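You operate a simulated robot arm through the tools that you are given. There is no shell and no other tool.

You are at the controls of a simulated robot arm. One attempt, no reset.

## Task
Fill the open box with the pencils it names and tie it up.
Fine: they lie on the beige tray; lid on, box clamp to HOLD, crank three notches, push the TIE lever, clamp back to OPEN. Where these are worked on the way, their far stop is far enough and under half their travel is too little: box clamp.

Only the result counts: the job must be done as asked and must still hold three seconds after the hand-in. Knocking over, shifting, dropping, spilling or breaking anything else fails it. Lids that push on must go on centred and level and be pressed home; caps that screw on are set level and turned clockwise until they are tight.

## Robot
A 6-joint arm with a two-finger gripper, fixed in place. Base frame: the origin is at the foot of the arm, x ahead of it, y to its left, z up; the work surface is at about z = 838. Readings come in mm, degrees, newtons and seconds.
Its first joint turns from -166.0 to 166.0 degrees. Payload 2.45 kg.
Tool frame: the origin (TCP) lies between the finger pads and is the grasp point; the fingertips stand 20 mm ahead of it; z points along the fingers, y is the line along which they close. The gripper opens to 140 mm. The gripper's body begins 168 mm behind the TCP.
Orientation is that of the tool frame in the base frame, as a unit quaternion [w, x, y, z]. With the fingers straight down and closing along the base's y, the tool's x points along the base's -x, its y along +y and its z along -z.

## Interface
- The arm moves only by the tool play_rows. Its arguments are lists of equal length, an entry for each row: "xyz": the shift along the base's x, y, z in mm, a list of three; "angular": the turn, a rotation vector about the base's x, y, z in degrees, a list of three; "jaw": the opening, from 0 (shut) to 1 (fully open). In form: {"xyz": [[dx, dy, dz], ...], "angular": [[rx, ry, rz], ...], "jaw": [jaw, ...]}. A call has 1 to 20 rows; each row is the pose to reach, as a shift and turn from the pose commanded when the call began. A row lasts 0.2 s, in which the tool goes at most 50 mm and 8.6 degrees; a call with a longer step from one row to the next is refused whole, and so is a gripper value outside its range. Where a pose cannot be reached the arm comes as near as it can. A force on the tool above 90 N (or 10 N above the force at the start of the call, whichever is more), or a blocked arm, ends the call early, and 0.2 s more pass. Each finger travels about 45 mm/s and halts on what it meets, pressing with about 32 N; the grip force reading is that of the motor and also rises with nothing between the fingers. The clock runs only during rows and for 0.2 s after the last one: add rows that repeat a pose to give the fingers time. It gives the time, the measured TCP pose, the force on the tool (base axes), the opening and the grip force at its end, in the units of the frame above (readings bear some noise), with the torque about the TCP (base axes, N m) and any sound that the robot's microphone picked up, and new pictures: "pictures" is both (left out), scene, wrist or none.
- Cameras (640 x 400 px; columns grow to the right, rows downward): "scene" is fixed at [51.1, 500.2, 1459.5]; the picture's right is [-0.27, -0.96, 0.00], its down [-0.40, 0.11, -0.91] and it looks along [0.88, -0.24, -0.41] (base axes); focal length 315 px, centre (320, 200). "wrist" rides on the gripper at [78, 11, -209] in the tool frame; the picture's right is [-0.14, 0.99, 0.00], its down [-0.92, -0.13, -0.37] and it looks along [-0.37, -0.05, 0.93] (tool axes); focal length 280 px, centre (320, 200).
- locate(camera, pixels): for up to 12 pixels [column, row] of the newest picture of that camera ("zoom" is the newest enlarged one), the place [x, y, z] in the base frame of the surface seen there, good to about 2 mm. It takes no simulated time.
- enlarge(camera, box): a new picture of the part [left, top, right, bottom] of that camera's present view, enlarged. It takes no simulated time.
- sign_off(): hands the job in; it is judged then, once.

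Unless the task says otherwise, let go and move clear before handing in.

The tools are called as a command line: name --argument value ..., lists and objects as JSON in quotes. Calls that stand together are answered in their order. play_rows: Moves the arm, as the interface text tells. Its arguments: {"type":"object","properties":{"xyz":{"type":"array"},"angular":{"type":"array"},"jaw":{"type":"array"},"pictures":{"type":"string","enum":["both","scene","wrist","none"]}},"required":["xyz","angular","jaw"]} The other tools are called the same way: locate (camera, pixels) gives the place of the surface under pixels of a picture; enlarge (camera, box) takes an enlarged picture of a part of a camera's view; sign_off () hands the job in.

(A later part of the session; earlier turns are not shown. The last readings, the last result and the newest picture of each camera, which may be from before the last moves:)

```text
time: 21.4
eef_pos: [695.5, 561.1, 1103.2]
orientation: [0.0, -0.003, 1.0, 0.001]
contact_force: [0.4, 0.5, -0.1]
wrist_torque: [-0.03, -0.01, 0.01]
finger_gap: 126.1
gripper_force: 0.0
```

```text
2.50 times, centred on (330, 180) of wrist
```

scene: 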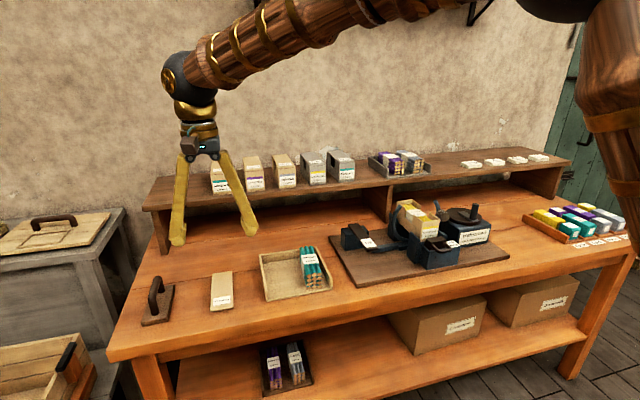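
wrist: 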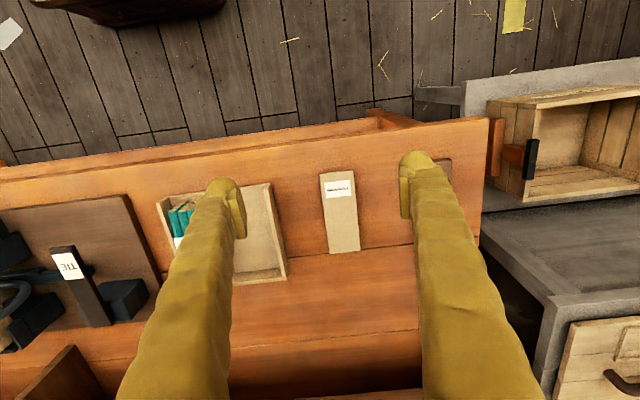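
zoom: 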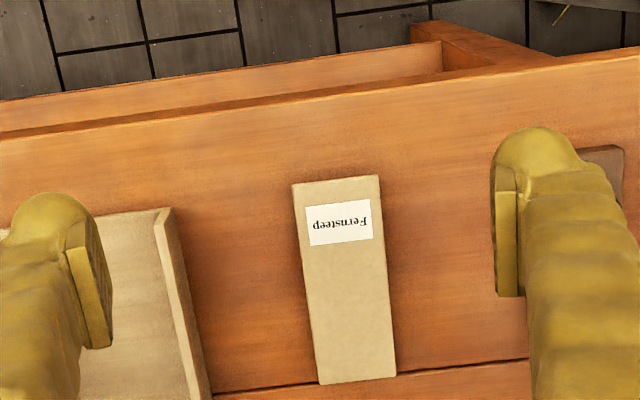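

enlarge --camera "wrist" --box '[300, 160, 380, 260]'

enlarge --camera "scene" --box '[200, 260, 245, 320]'

locate --camera "zoom" --pixels '[[110, 300], [110, 345], [110, 360], [112, 370], [200, 350], [150, 80], [80, 200], [230, 340]]'

locate --camera "wrist" --pixels '[[321, 174], [354, 171], [329, 253], [359, 250], [337, 172], [344, 251], [324, 210], [357, 210], [340, 210], [365, 210], [315, 210], [320, 165]]'

```text
4.00 times, centred on (340, 210) of wrist
```

zoom: 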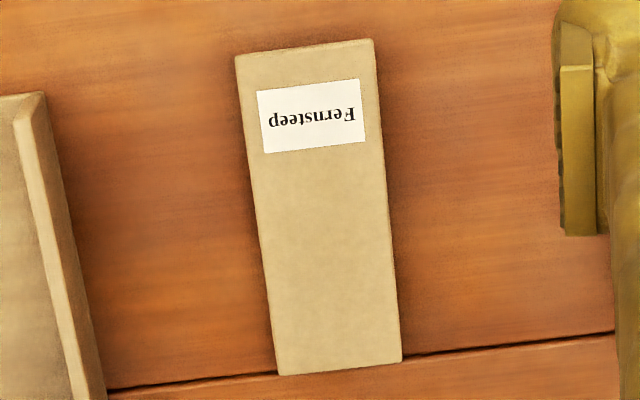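

```text
6.67 times, centred on (222, 290) of scene
```

zoom: 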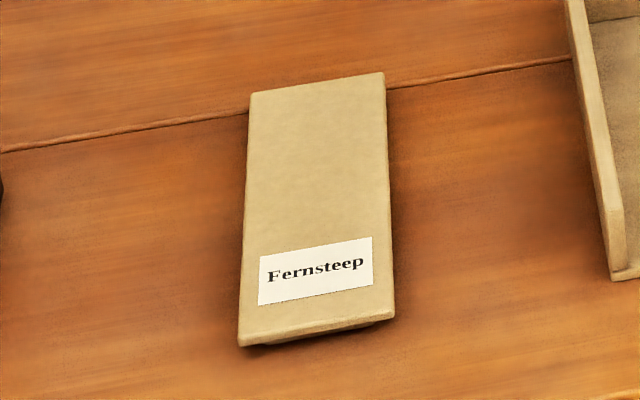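

```text
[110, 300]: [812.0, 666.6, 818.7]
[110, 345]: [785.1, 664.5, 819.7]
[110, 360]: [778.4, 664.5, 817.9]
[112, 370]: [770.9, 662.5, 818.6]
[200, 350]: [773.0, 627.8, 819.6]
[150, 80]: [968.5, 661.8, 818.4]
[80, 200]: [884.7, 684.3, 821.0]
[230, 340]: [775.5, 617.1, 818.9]
```

```text
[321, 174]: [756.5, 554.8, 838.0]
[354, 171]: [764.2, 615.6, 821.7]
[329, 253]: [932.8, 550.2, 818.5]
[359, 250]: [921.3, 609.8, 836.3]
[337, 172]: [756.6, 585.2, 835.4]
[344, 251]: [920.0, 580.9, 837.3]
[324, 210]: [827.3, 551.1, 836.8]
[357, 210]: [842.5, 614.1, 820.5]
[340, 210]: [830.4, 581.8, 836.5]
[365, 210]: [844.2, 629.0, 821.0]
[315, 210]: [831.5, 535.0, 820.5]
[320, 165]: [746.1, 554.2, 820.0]
```

The lid is a plate of x 755–921, y 551–613, with its top at z 837 and a plug underneath. I want to grip it at its middle so the fingers come down in the box's cut-outs, so I'll test the reach there at a height.

play_rows --xyz '[[35, 5, -35], [70, 10, -70], [100, 15, -105], [125, 18, -140], [142.5, 21, -170], [142.5, 21, -200], [142.5, 21, -200]]' --angular '[[0, 0, 0], [0, 0, 0], [0, 0, 0], [0, 0, 0], [0, 0, 0], [0, 0, 0], [0, 0, 0]]' --jaw '[0.9, 0.85, 0.8, 0.75, 0.7, 0.65, 0.62]'

```text
time: 23.0
eef_pos: [839.2, 581.9, 902.4]
orientation: [0.001, -0.003, 1.0, -0.001]
contact_force: [-0.4, -0.3, 0.2]
wrist_torque: [0.02, -0.05, -0.05]
finger_gap: 86.9
gripper_force: 0.0
```

scene: 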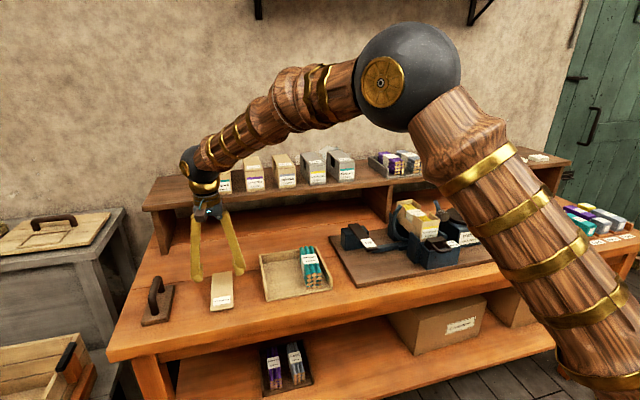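
wrist: 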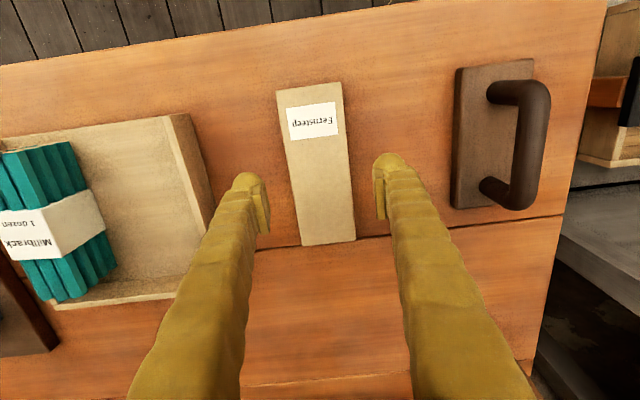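

It reaches that pose vertically. I'll measure the lid from close up.

enlarge --camera "wrist" --box '[260, 70, 380, 260]'

locate --camera "wrist" --pixels '[[278, 91], [341, 84], [302, 243], [354, 237], [310, 88], [328, 240], [288, 150], [344, 120], [299, 225], [352, 225], [282, 150], [351, 150]]'

```text
2.11 times, centred on (320, 165) of wrist
```

zoom: 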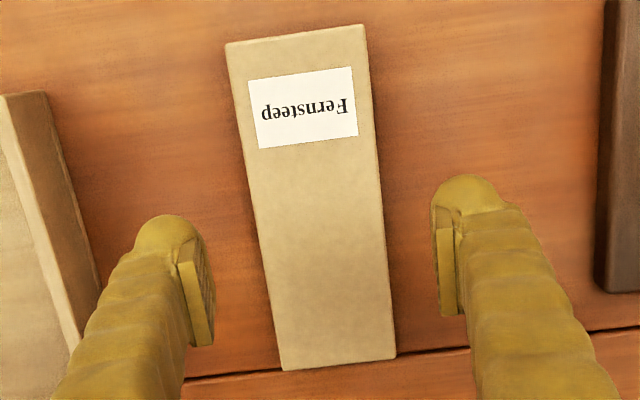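

```text
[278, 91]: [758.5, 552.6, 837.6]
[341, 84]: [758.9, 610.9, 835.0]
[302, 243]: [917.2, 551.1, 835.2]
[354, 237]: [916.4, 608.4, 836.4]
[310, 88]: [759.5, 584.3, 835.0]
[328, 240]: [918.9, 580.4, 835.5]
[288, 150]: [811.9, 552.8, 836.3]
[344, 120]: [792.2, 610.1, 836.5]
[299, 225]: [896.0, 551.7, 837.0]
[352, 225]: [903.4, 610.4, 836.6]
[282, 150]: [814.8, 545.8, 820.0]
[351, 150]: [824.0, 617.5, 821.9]
```

The lid's centre is at (838, 581). I'll lower the tips to z 825 and close.

play_rows --xyz '[[-1, -0.5, -25], [-1, -0.5, -45], [-1, -0.5, -57.5], [-1, -0.5, -57.5], [-1, -0.5, -57.5], [-1, -0.5, -57.5], [-1, -0.5, -57.5], [-1, -0.5, -57.5], [-1, -0.5, -57.5]]' --angular '[[0, 0, 0], [0, 0, 0], [0, 0, 0], [0, 0, 0], [0, 0, 0], [0, 0, 0], [0, 0, 0], [0, 0, 0], [0, 0, 0]]' --jaw '[0.62, 0.62, 0.62, 0.62, 0.55, 0.5, 0.45, 0.4, 0.38]'

enlarge --camera "wrist" --box '[220, 70, 420, 260]'

```text
time: 25.0
eef_pos: [838.5, 581.0, 844.0]
orientation: [0.0, -0.002, 1.0, 0.0]
contact_force: [-0.1, -0.2, -0.4]
wrist_torque: [-0.06, 0.02, -0.01]
finger_gap: 60.4
gripper_force: 31.5
```

scene: 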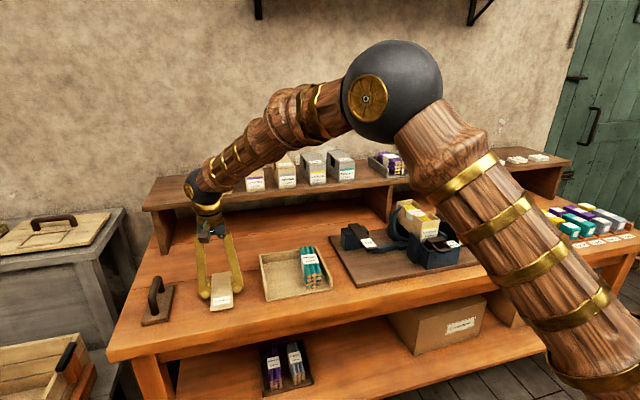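
wrist: 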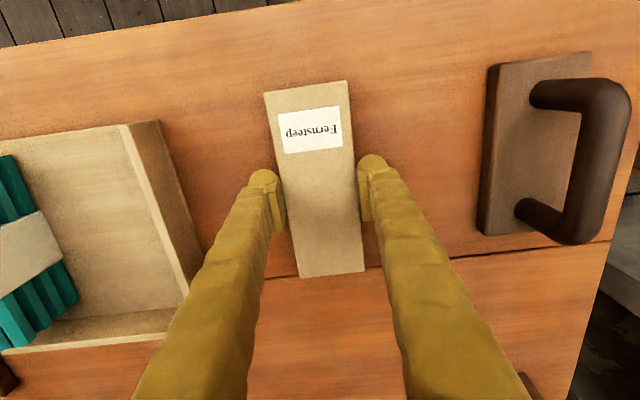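

```text
2.11 times, centred on (320, 165) of wrist
```

zoom: 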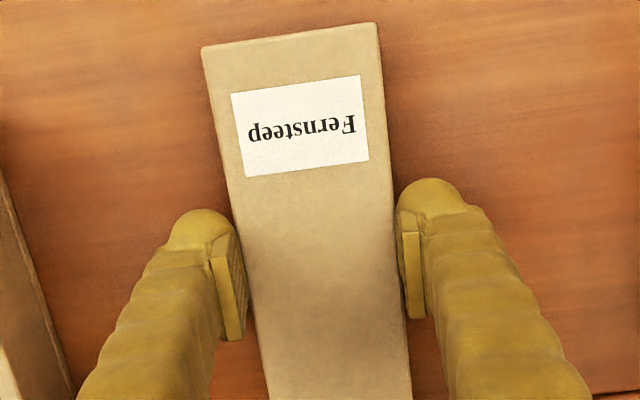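

The lid is gripped at 60.4 mm. I'll lift it straight up.

play_rows --xyz '[[0, 0, 8], [0, 0, 25], [0, 0, 55], [0, 0, 95], [0, 0, 140], [0, 0, 185], [0, 0, 230], [0, 0, 260], [0, 0, 260]]' --angular '[[0, 0, 0], [0, 0, 0], [0, 0, 0], [0, 0, 0], [0, 0, 0], [0, 0, 0], [0, 0, 0], [0, 0, 0], [0, 0, 0]]' --jaw '[0.38, 0.38, 0.38, 0.38, 0.38, 0.38, 0.38, 0.38, 0.38]'

enlarge --camera "scene" --box '[170, 150, 260, 250]'

locate --camera "wrist" --pixels '[[266, 97], [346, 86], [302, 272], [360, 267], [305, 93], [330, 270], [320, 200], [310, 130], [290, 180], [345, 180]]'

```text
time: 27.0
eef_pos: [838.4, 580.3, 1104.0]
orientation: [0.0, -0.003, 1.0, -0.001]
contact_force: [-0.3, -0.4, -0.8]
wrist_torque: [0.01, 0.02, 0.01]
finger_gap: 60.8
gripper_force: 32.1
```

scene: 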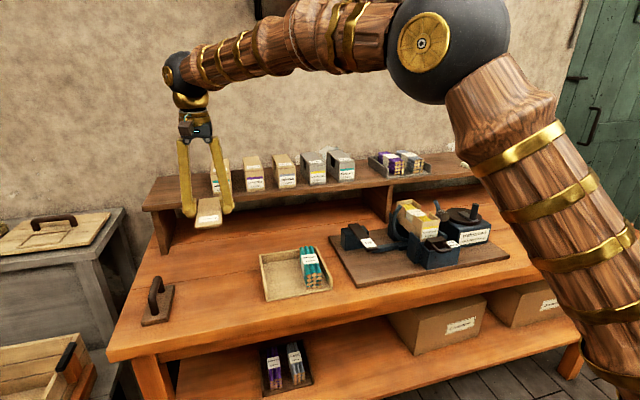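
wrist: 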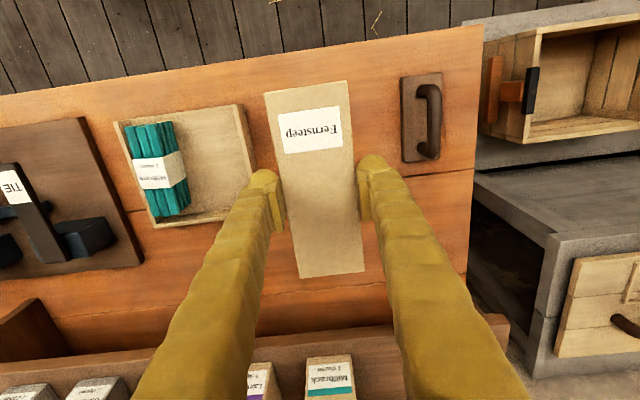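

```text
4.00 times, centred on (215, 200) of scene
```

zoom: 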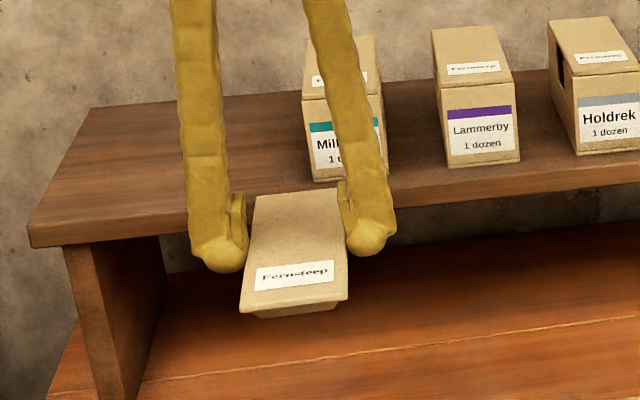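

```text
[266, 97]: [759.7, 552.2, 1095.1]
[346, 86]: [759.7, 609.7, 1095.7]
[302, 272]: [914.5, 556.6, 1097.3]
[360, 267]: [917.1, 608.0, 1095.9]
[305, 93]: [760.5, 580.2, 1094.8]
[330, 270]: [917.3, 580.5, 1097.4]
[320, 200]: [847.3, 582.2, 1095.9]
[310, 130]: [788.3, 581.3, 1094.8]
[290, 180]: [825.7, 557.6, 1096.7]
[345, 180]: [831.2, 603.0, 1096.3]
```

The lid is level in the hand with a tapered plug underneath. I'll carry it over the box at this height.

play_rows --xyz '[[2, -25, 0], [6, -70, 0], [10, -118, 0], [14, -166, 0], [18, -214, 0], [22, -262, 0], [26, -310, 0], [30, -358, 0], [34, -406, 0], [38, -454, 0], [42, -502, 0], [46, -550, 0], [49, -598, 0], [51, -635, 0], [51, -659, 0], [51, -659, 0], [51, -659, -30], [51, -659, -45], [51, -659, -45]]' --angular '[[0, 0, 0], [0, 0, 0], [0, 0, 0], [0, 0, 0], [0, 0, 0], [0, 0, 0], [0, 0, 0], [0, 0, 0], [0, 0, 0], [0, 0, 0], [0, 0, 0], [0, 0, 0], [0, 0, 0], [0, 0, 0], [0, 0, 0], [0, 0, 0], [0, 0, 0], [0, 0, 0], [0, 0, 0]]' --jaw '[0.38, 0.38, 0.38, 0.38, 0.38, 0.38, 0.38, 0.38, 0.38, 0.38, 0.38, 0.38, 0.38, 0.38, 0.38, 0.38, 0.38, 0.38, 0.38]'

enlarge --camera "wrist" --box '[220, 60, 420, 290]'

enlarge --camera "scene" --box '[370, 170, 480, 270]'

```text
time: 31.0
eef_pos: [889.4, -77.4, 1061.5]
orientation: [0.0, -0.003, 1.0, 0.0]
contact_force: [0.1, -0.1, -0.5]
wrist_torque: [0.0, 0.0, -0.02]
finger_gap: 60.4
gripper_force: 31.9
```

scene: 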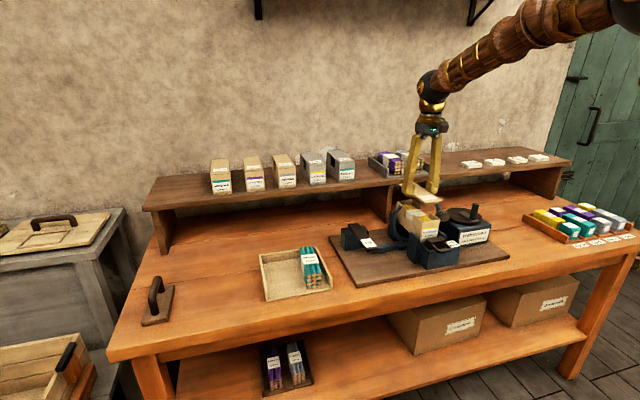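
wrist: 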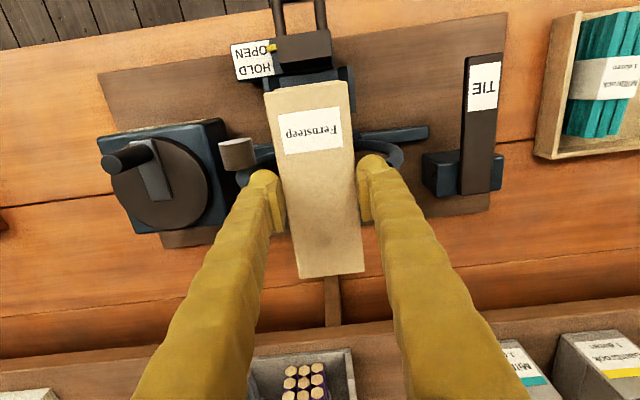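

```text
1.74 times, centred on (320, 175) of wrist
```

zoom: 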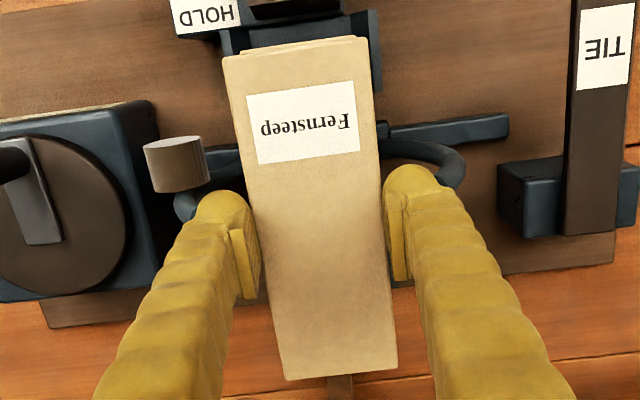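

```text
4.00 times, centred on (425, 220) of scene
```

zoom: 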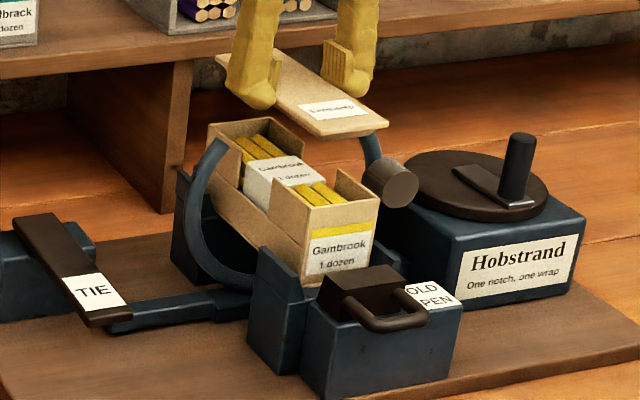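

locate --camera "wrist" --pixels '[[266, 97], [346, 86], [302, 273], [361, 268], [305, 92], [331, 271], [290, 180], [345, 180], [271, 90], [272, 83], [345, 82], [310, 85]]'

locate --camera "zoom" --pixels '[[308, 212], [376, 200], [340, 207], [295, 213], [210, 122], [270, 120], [222, 145], [375, 140], [320, 136], [372, 120], [270, 150], [350, 200]]'

```text
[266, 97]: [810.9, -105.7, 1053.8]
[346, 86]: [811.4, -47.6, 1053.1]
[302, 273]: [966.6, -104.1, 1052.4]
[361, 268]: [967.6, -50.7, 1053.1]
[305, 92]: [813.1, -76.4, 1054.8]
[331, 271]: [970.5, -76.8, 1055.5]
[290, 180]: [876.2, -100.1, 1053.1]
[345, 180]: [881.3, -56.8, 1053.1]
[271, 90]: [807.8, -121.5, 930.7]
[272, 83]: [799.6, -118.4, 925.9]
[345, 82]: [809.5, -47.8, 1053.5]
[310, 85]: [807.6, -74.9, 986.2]
```

```text
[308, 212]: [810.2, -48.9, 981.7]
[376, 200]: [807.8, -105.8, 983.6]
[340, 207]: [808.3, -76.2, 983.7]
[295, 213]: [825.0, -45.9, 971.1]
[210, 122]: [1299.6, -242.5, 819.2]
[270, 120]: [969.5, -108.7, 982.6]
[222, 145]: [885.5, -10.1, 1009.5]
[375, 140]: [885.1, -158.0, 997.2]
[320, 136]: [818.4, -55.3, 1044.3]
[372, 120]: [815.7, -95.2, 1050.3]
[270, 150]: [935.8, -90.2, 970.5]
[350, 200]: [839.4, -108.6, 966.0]
```

The lid is about 1.6 mm left of the box centre. I'll correct that and lower it to just above the rim.

play_rows --xyz '[[-0.6, -1.6, -12], [-0.6, -1.6, -24], [-0.6, -1.6, -36], [-0.6, -1.6, -44], [-0.6, -1.6, -44]]' --angular '[[0, 0, 0], [0, 0, 0], [0, 0, 0], [0, 0, 0], [0, 0, 0]]' --jaw '[0.38, 0.38, 0.38, 0.38, 0.38]'

enlarge --camera "scene" --box '[370, 170, 480, 270]'

enlarge --camera "wrist" --box '[220, 60, 420, 290]'

locate --camera "wrist" --pixels '[[268, 100], [346, 90], [304, 270], [359, 265], [290, 180], [345, 180]]'

```text
time: 32.2
eef_pos: [887.4, -80.3, 1016.9]
orientation: [0.0, -0.003, 1.0, 0.001]
contact_force: [0.0, -0.2, -0.5]
wrist_torque: [-0.02, 0.03, -0.02]
finger_gap: 60.4
gripper_force: 31.8
```

scene: 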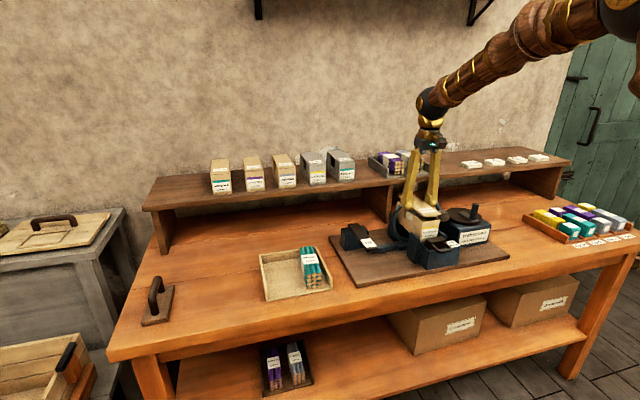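
wrist: 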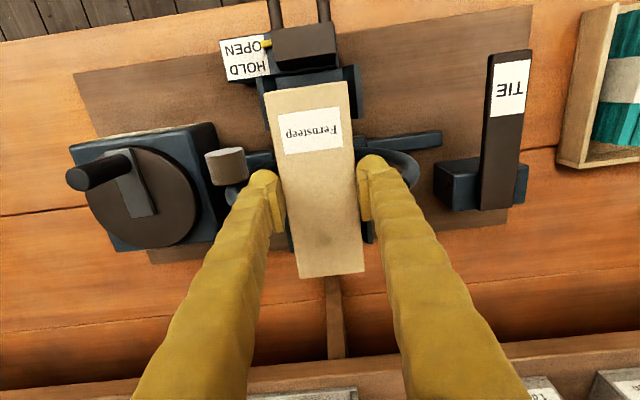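

```text
4.00 times, centred on (425, 220) of scene
```

zoom: 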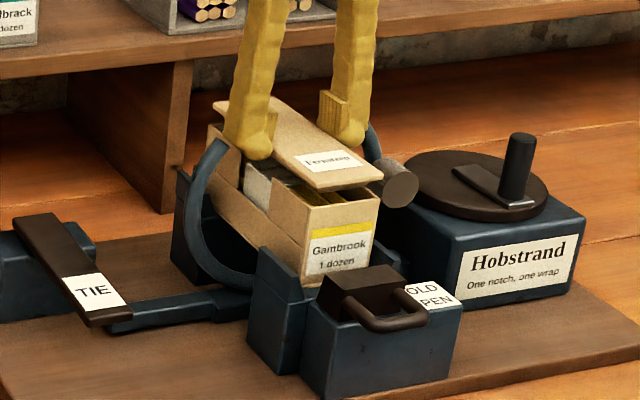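

```text
1.74 times, centred on (320, 175) of wrist
```

zoom: 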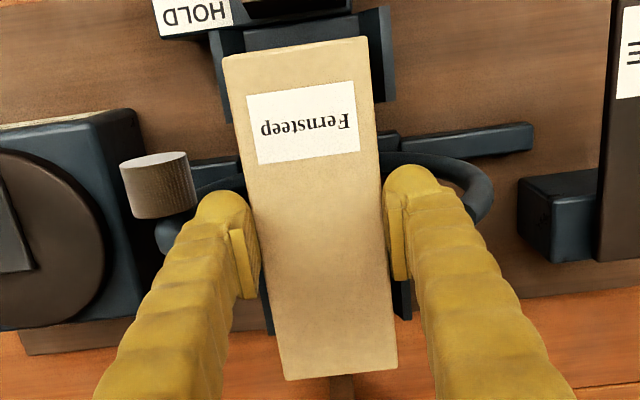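

```text
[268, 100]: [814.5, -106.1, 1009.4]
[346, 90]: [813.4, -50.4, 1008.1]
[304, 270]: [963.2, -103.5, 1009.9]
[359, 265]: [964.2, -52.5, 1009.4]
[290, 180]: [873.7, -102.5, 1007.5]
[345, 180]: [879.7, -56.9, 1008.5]
```

The lid hangs a few millimetres above the rim and looks centred. I'll lower it in small steps and read the force.

play_rows --xyz '[[0, 0, -2], [0, 0, -4], [0, 0, -6], [0, 0, -6]]' --angular '[[0, 0, 0], [0, 0, 0], [0, 0, 0], [0, 0, 0]]' --jaw '[0.38, 0.38, 0.38, 0.38]'

enlarge --camera "scene" --box '[385, 180, 455, 250]'

locate --camera "wrist" --pixels '[[268, 100], [346, 90], [304, 270], [359, 265], [290, 180], [345, 180]]'

```text
time: 33.2
eef_pos: [888.9, -79.7, 1010.6]
orientation: [0.0, -0.002, 1.0, 0.0]
contact_force: [-0.5, 0.5, 0.4]
wrist_torque: [0.01, 0.0, -0.01]
finger_gap: 60.3
gripper_force: 31.8
```

scene: 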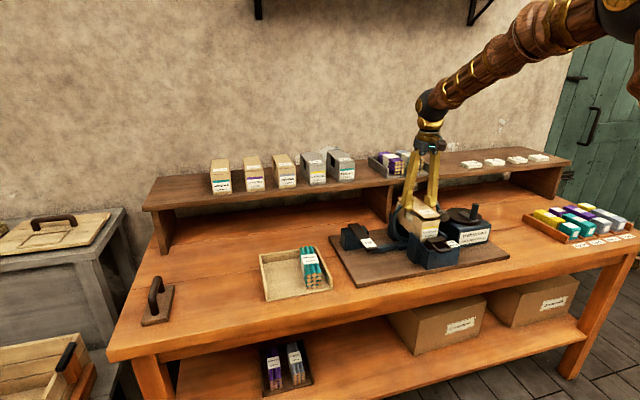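
wrist: 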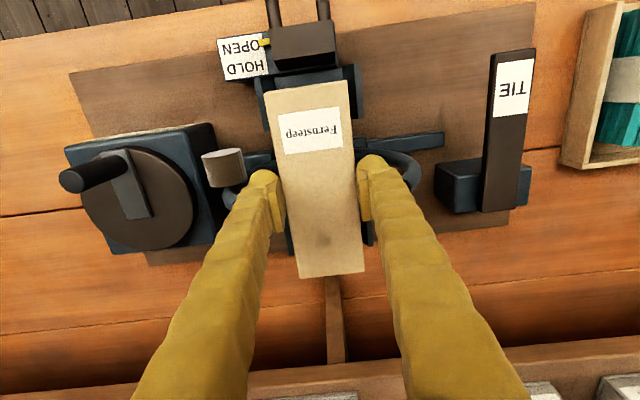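

```text
5.71 times, centred on (420, 215) of scene
```

zoom: 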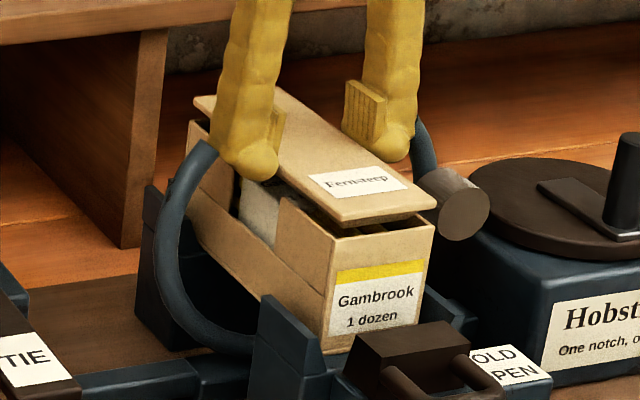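

```text
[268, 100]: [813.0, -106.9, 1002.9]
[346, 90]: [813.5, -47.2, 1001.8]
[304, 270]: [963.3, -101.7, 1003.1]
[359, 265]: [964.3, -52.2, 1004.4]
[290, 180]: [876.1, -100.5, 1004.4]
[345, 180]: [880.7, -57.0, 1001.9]
```

The plug is entering the opening with no force yet. I'll continue.

play_rows --xyz '[[0, 0, -1], [0, 0, -2], [0, 0, -3], [0, 0, -3]]' --angular '[[0, 0, 0], [0, 0, 0], [0, 0, 0], [0, 0, 0]]' --jaw '[0.38, 0.38, 0.38, 0.38]' --pictures "none"

play_rows --xyz '[[0, 0, -1], [0, 0, -2], [0, 0, -2]]' --angular '[[0, 0, 0], [0, 0, 0], [0, 0, 0]]' --jaw '[0.38, 0.38, 0.38]' --pictures "both"

enlarge --camera "scene" --box '[385, 180, 455, 250]'

locate --camera "wrist" --pixels '[[268, 100], [346, 90], [304, 270], [359, 265], [290, 180], [345, 180]]'

```text
time: 34.2
eef_pos: [888.6, -80.1, 1007.0]
orientation: [0.0, -0.003, 1.0, 0.0]
contact_force: [0.3, -0.1, -1.1]
wrist_torque: [0.0, 0.0, -0.01]
finger_gap: 60.5
gripper_force: 32.2
```

```text
time: 35.0
eef_pos: [888.1, -79.9, 1005.4]
orientation: [0.0, -0.004, 1.0, 0.0]
contact_force: [-0.2, -0.6, -0.6]
wrist_torque: [0.02, -0.01, -0.01]
finger_gap: 60.7
gripper_force: 31.9
```

scene: 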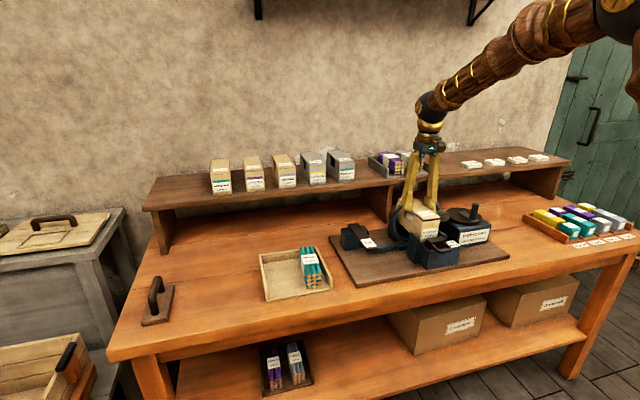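
wrist: 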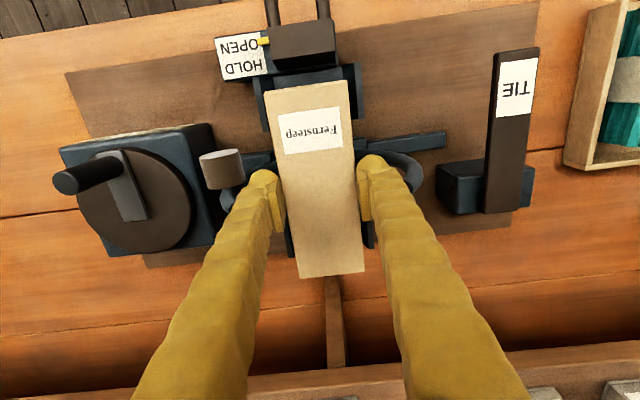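

```text
5.71 times, centred on (420, 215) of scene
```

zoom: 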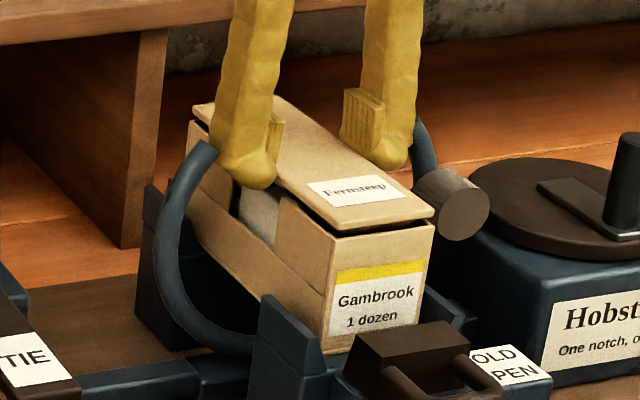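

```text
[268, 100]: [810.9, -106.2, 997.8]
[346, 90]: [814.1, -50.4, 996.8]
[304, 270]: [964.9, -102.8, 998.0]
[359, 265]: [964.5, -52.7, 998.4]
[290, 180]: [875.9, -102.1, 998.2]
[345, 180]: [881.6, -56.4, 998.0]
```

The gap under the plate is now a few millimetres and there is no force yet. I'll go on down until it resists.

play_rows --xyz '[[0, 0, -1], [0, 0, -2], [0, 0, -2]]' --angular '[[0, 0, 0], [0, 0, 0], [0, 0, 0]]' --jaw '[0.38, 0.38, 0.38]' --pictures "none"

play_rows --xyz '[[0, 0, -1], [0, 0, -1]]' --angular '[[0, 0, 0], [0, 0, 0]]' --jaw '[0.38, 0.38]' --pictures "both"

enlarge --camera "scene" --box '[385, 180, 455, 250]'

locate --camera "wrist" --pixels '[[268, 100], [346, 90], [304, 270], [359, 265], [290, 180], [345, 180]]'

```text
time: 35.8
eef_pos: [887.8, -78.4, 1003.6]
orientation: [0.0, -0.002, 1.0, 0.0]
contact_force: [-1.3, -0.8, -0.4]
wrist_torque: [-0.05, 0.03, -0.01]
finger_gap: 60.4
gripper_force: 32.1
```

```text
time: 36.4
eef_pos: [887.6, -81.0, 1001.9]
orientation: [0.0, -0.003, 1.0, 0.0]
contact_force: [0.3, 0.2, -0.4]
wrist_torque: [-0.02, -0.02, 0.02]
finger_gap: 60.5
gripper_force: 32.1
```

scene: 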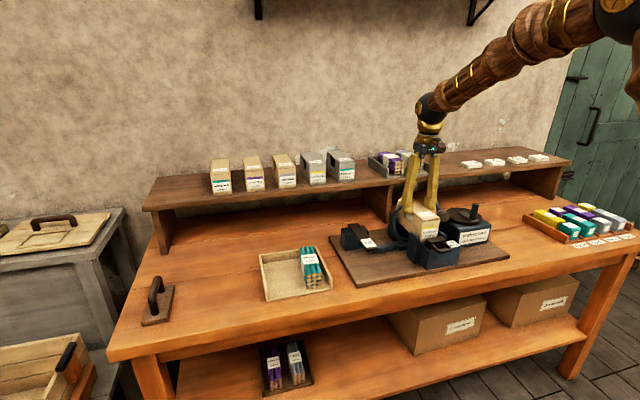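
wrist: 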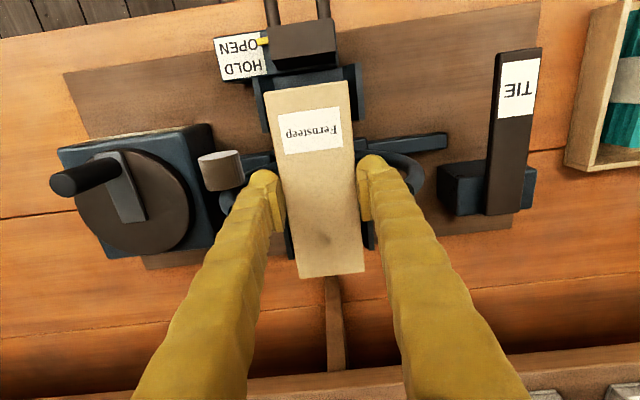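

```text
5.71 times, centred on (420, 215) of scene
```

zoom: 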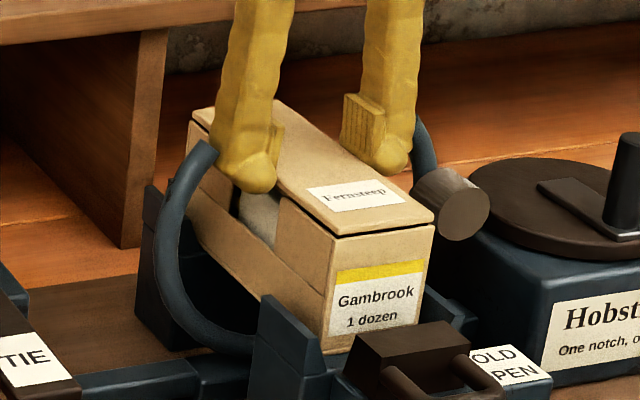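

```text
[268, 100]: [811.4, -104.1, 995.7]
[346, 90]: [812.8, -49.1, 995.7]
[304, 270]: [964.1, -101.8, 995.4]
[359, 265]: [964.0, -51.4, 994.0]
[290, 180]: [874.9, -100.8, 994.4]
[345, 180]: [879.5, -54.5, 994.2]
```

Only a thin gap remains at zoom (380,232). I'll go down one millimetre at a time.

play_rows --xyz '[[0, 0, -1], [0, 0, -1]]' --angular '[[0, 0, 0], [0, 0, 0]]' --jaw '[0.38, 0.38]' --pictures "none"

play_rows --xyz '[[0, 0, -1], [0, 0, -1]]' --angular '[[0, 0, 0], [0, 0, 0]]' --jaw '[0.38, 0.38]' --pictures "none"

enlarge --camera "scene" --box '[385, 180, 455, 250]'

```text
time: 37.0
eef_pos: [886.8, -80.7, 1002.4]
orientation: [0.0, -0.002, 1.0, 0.001]
contact_force: [0.9, -0.5, -0.9]
wrist_torque: [0.0, 0.02, 0.03]
finger_gap: 60.7
gripper_force: 32.0
```

```text
time: 37.6
eef_pos: [886.8, -80.0, 1000.2]
orientation: [0.0, -0.003, 1.0, 0.001]
contact_force: [-3.3, -1.4, 7.6]
wrist_torque: [-0.08, 0.09, -0.02]
finger_gap: 60.5
gripper_force: 31.8
```

```text
5.71 times, centred on (420, 215) of scene
```

zoom: 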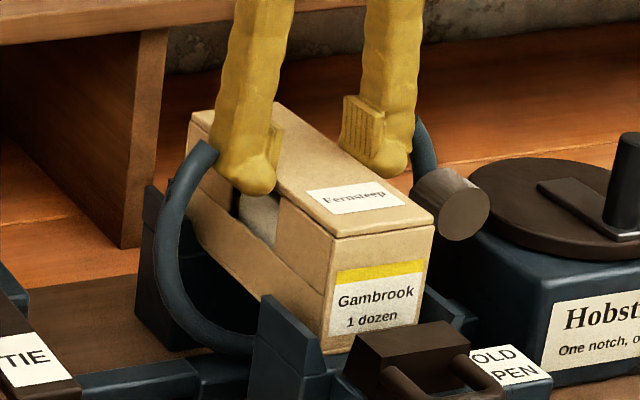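

There is contact at 7.6 N and the plate is on the rim. I'll release, rise and close the fingers for pressing.

play_rows --xyz '[[0, 0, 0], [0, 0, 0], [0, 0, 0], [0, 0, 12], [0, 0, 35], [0, 0, 70], [0, 0, 100], [0, 0, 100], [0, 0, 100], [0, 0, 100], [0, 0, 100]]' --angular '[[0, 0, 0], [0, 0, 0], [0, 0, 0], [0, 0, 0], [0, 0, 0], [0, 0, 0], [0, 0, 0], [0, 0, 0], [0, 0, 0], [0, 0, 0], [0, 0, 0]]' --jaw '[0.45, 0.5, 0.5, 0.5, 0.5, 0.5, 0.4, 0.25, 0.1, 0, 0]'

enlarge --camera "scene" --box '[385, 180, 455, 250]'

enlarge --camera "wrist" --box '[220, 60, 420, 290]'

```text
time: 40.0
eef_pos: [889.7, -78.9, 1099.6]
orientation: [-0.001, -0.003, 1.0, 0.0]
contact_force: [-0.7, 0.6, 0.1]
wrist_torque: [0.0, 0.03, 0.02]
finger_gap: 0.2
gripper_force: 23.1
```

scene: 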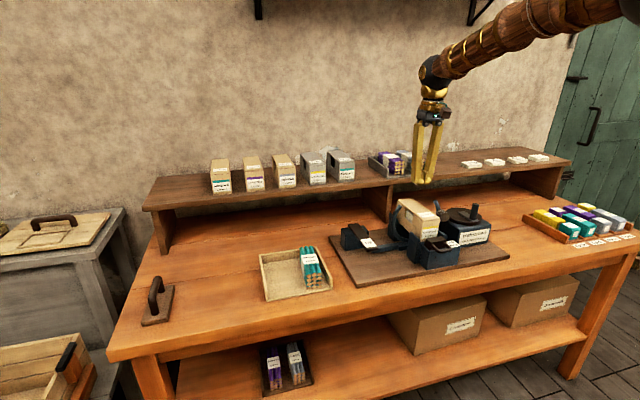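
wrist: 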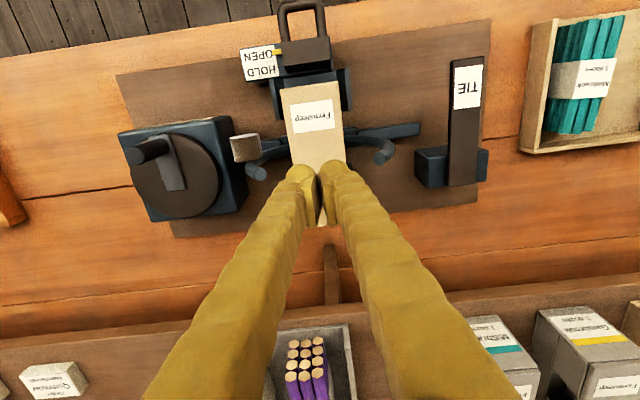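

```text
5.71 times, centred on (420, 215) of scene
```

zoom: 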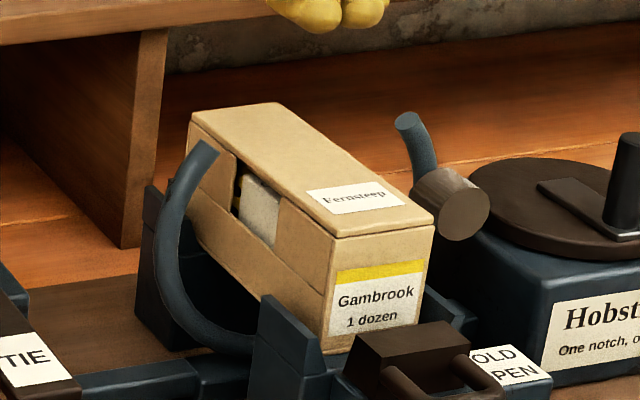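

```text
1.74 times, centred on (320, 175) of wrist
```

zoom: 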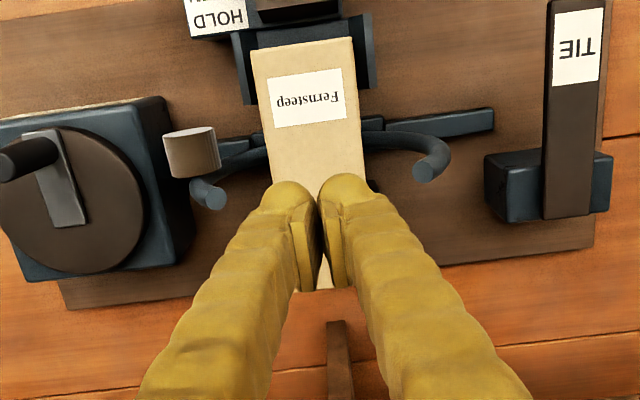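

The lid sits on the box. I'll come down with closed fingers and press at its centre.

play_rows --xyz '[[0, 0, -30], [0, 0, -60], [0, 0, -78], [0, 0, -84], [0, 0, -87], [0, 0, -87]]' --angular '[[0, 0, 0], [0, 0, 0], [0, 0, 0], [0, 0, 0], [0, 0, 0], [0, 0, 0]]' --jaw '[0, 0, 0, 0, 0, 0]' --pictures "none"

play_rows --xyz '[[0, 0, -1], [0, 0, -2], [0, 0, -2]]' --angular '[[0, 0, 0], [0, 0, 0], [0, 0, 0]]' --jaw '[0, 0, 0]' --pictures "none"

```text
time: 41.4
eef_pos: [888.5, -78.7, 1013.5]
orientation: [0.0, -0.003, 1.0, 0.0]
contact_force: [0.3, 0.4, 0.6]
wrist_torque: [0.01, 0.03, 0.01]
finger_gap: 0.0
gripper_force: 29.9
```

```text
time: 42.2
eef_pos: [888.6, -79.6, 1011.9]
orientation: [0.001, -0.003, 1.0, 0.001]
contact_force: [-0.5, 0.8, -0.2]
wrist_torque: [-0.02, -0.02, -0.01]
finger_gap: 0.0
gripper_force: 29.1
```

play_rows --xyz '[[0, 0, -0.7], [0, 0, -1.4], [0, 0, -1.4]]' --angular '[[0, 0, 0], [0, 0, 0], [0, 0, 0]]' --jaw '[0, 0, 0]' --pictures "none"

play_rows --xyz '[[0, 0, -0.7], [0, 0, -1.2], [0, 0, -1.2]]' --angular '[[0, 0, 0], [0, 0, 0], [0, 0, 0]]' --jaw '[0, 0, 0]' --pictures "none"

```text
time: 43.0
eef_pos: [887.9, -80.0, 1011.8]
orientation: [0.0, -0.002, 1.0, 0.0]
contact_force: [-5.0, 4.3, 18.3]
wrist_torque: [0.08, 0.09, 0.01]
finger_gap: 6.1
gripper_force: 29.3
```

```text
time: 43.8
eef_pos: [889.1, -80.8, 1010.5]
orientation: [0.002, -0.002, 1.0, -0.001]
contact_force: [8.9, 2.3, 42.9]
wrist_torque: [0.08, -0.1, -0.04]
finger_gap: 6.0
gripper_force: 29.9
```

The force is at 43 N. I'll press a bit more to make sure the lid is home.

play_rows --xyz '[[0, 0, -0.7], [0, 0, -1.0], [0, 0, -1.0]]' --angular '[[0, 0, 0], [0, 0, 0], [0, 0, 0]]' --jaw '[0, 0, 0]' --pictures "scene"

enlarge --camera "scene" --box '[385, 180, 455, 250]'

```text
time: 44.6
eef_pos: [888.1, -78.7, 1010.3]
orientation: [0.001, -0.002, 1.0, 0.0]
contact_force: [10.1, -4.6, 77.7]
wrist_torque: [-0.07, -0.09, 0.0]
finger_gap: 5.8
gripper_force: 29.1
```

scene: 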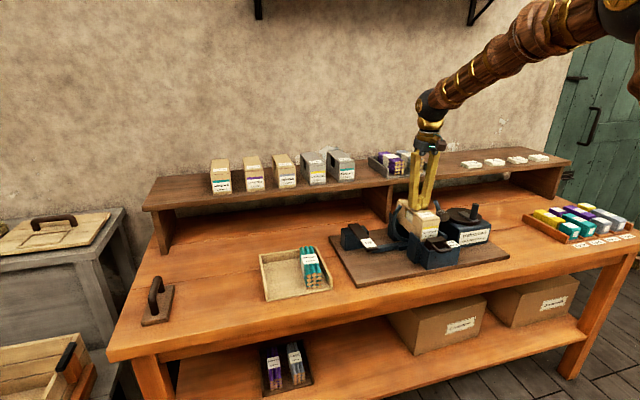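

```text
5.71 times, centred on (420, 215) of scene
```

zoom: 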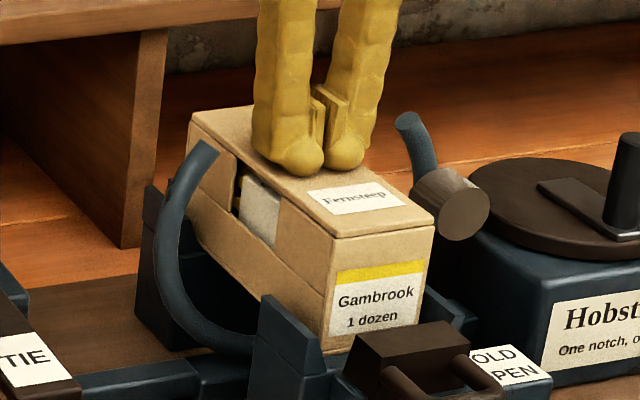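

It resists firmly at 78 N, so the lid is home. I'll lift off and check that it is level.

play_rows --xyz '[[0, 0, 5], [0, 0, 25], [0, 0, 60], [-20, 0, 100], [-60, 0, 130], [-100, 0, 140], [-110, 0, 140], [-110, 0, 140]]' --angular '[[0, 0, 0], [0, 0, 0], [0, 0, 0], [0, 0, 0], [0, 0, 0], [0, 0, 0], [0, 0, 0], [0, 0, 0]]' --jaw '[0, 0, 0, 0, 0, 0, 0, 0]'

enlarge --camera "wrist" --box '[180, 60, 460, 240]'

enlarge --camera "scene" --box '[385, 180, 455, 250]'

locate --camera "zoom" --pixels '[[270, 112], [200, 120], [340, 230], [425, 215], [300, 170], [380, 205], [382, 233], [250, 200], [205, 150], [408, 120], [450, 200], [390, 340]]'

```text
time: 46.4
eef_pos: [778.0, -80.2, 1147.7]
orientation: [0.0, -0.003, 1.0, 0.001]
contact_force: [0.2, -0.4, -0.3]
wrist_torque: [-0.01, -0.02, 0.03]
finger_gap: 0.2
gripper_force: 30.1
```

scene: 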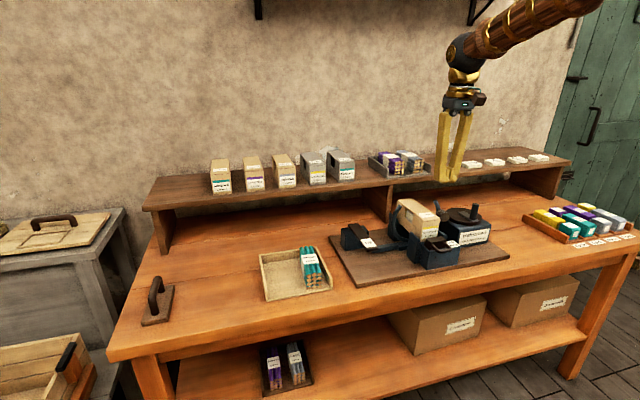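
wrist: 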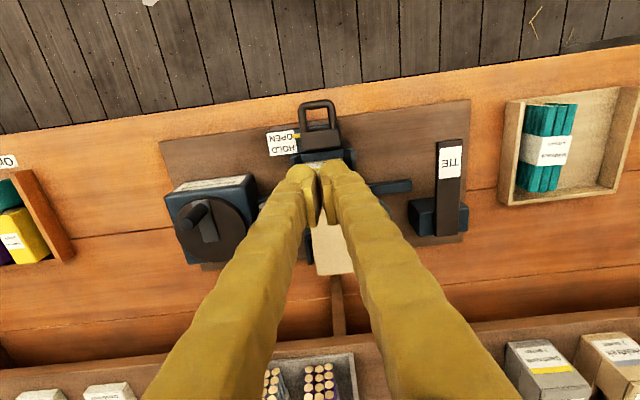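

```text
2.22 times, centred on (320, 150) of wrist
```

zoom: 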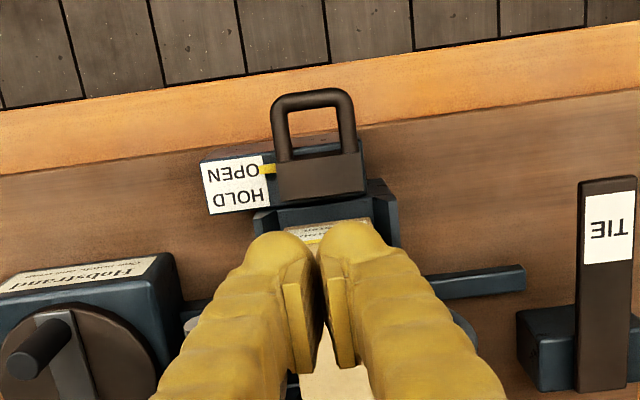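

```text
5.71 times, centred on (420, 215) of scene
```

zoom: 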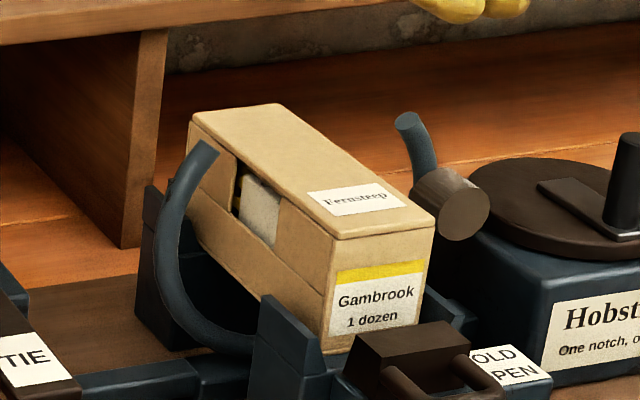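

```text
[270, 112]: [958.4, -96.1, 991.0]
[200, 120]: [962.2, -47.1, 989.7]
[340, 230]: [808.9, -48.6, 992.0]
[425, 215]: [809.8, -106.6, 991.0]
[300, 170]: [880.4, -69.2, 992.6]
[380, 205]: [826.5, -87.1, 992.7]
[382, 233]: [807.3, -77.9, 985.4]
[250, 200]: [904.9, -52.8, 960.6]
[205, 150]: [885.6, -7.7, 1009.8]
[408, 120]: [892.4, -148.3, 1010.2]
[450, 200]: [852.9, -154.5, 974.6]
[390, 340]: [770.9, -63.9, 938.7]
```

The lid top is level at z ≈ 992. Next comes the clamp handle at wrist (318,115), which I'll measure in detail along with the crank.

enlarge --camera "wrist" --box '[260, 90, 370, 180]'

locate --camera "zoom" --pixels '[[232, 80], [325, 62], [250, 90], [250, 120], [365, 110], [335, 110], [300, 105], [300, 82], [300, 65], [260, 190], [385, 175], [320, 180]]'

locate --camera "zoom" --pixels '[[250, 215], [385, 195], [320, 205], [225, 195], [100, 230], [185, 200], [205, 240], [320, 240], [440, 225], [340, 255], [420, 210], [160, 270]]'

enlarge --camera "scene" --box '[405, 215, 465, 275]'

locate --camera "zoom" --pixels '[[150, 240], [200, 190], [230, 270], [295, 310], [345, 300], [340, 240], [220, 345], [330, 350], [90, 200], [150, 200], [60, 150], [300, 265]]'

```text
4.44 times, centred on (315, 135) of wrist
```

zoom: 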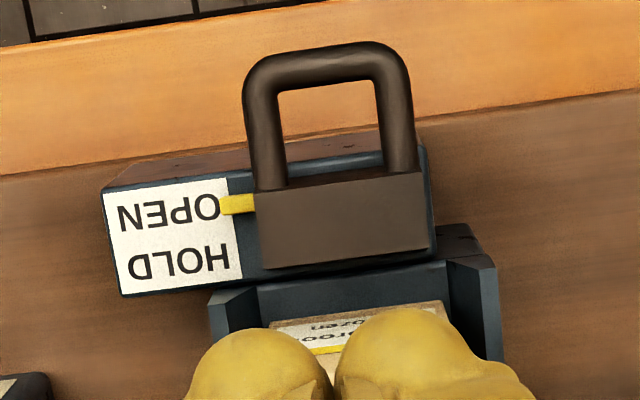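

```text
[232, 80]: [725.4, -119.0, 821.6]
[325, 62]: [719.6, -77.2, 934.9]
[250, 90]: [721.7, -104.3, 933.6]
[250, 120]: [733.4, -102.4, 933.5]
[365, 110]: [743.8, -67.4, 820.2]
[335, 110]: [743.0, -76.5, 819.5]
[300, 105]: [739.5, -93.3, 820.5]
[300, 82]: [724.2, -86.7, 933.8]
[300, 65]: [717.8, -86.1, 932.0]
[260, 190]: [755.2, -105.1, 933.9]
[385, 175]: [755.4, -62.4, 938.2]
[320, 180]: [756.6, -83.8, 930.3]
```

```text
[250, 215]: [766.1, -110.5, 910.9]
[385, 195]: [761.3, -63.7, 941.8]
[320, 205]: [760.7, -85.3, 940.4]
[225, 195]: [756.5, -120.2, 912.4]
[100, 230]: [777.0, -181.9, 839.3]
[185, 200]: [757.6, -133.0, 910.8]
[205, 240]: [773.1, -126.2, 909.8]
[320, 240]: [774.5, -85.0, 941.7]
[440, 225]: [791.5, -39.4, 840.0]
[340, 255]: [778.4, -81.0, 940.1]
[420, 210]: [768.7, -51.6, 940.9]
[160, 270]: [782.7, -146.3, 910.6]
```

```text
6.67 times, centred on (435, 245) of scene
```

zoom: 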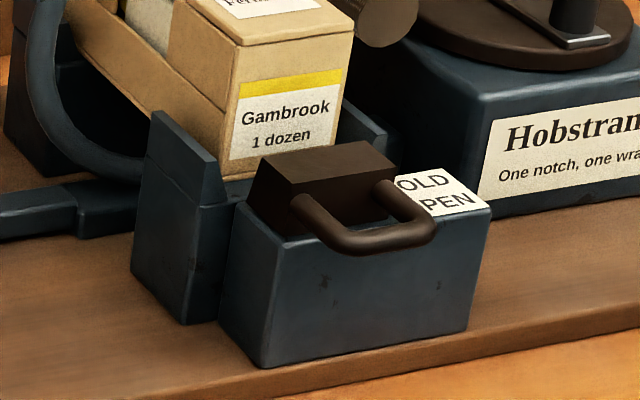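

```text
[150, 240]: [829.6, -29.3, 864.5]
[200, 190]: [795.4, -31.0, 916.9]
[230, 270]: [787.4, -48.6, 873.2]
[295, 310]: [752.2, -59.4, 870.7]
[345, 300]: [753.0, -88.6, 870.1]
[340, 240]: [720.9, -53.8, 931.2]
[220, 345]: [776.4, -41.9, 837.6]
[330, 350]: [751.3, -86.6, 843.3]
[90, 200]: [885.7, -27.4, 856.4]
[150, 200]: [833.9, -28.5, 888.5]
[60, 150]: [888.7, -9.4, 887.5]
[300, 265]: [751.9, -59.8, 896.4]
```

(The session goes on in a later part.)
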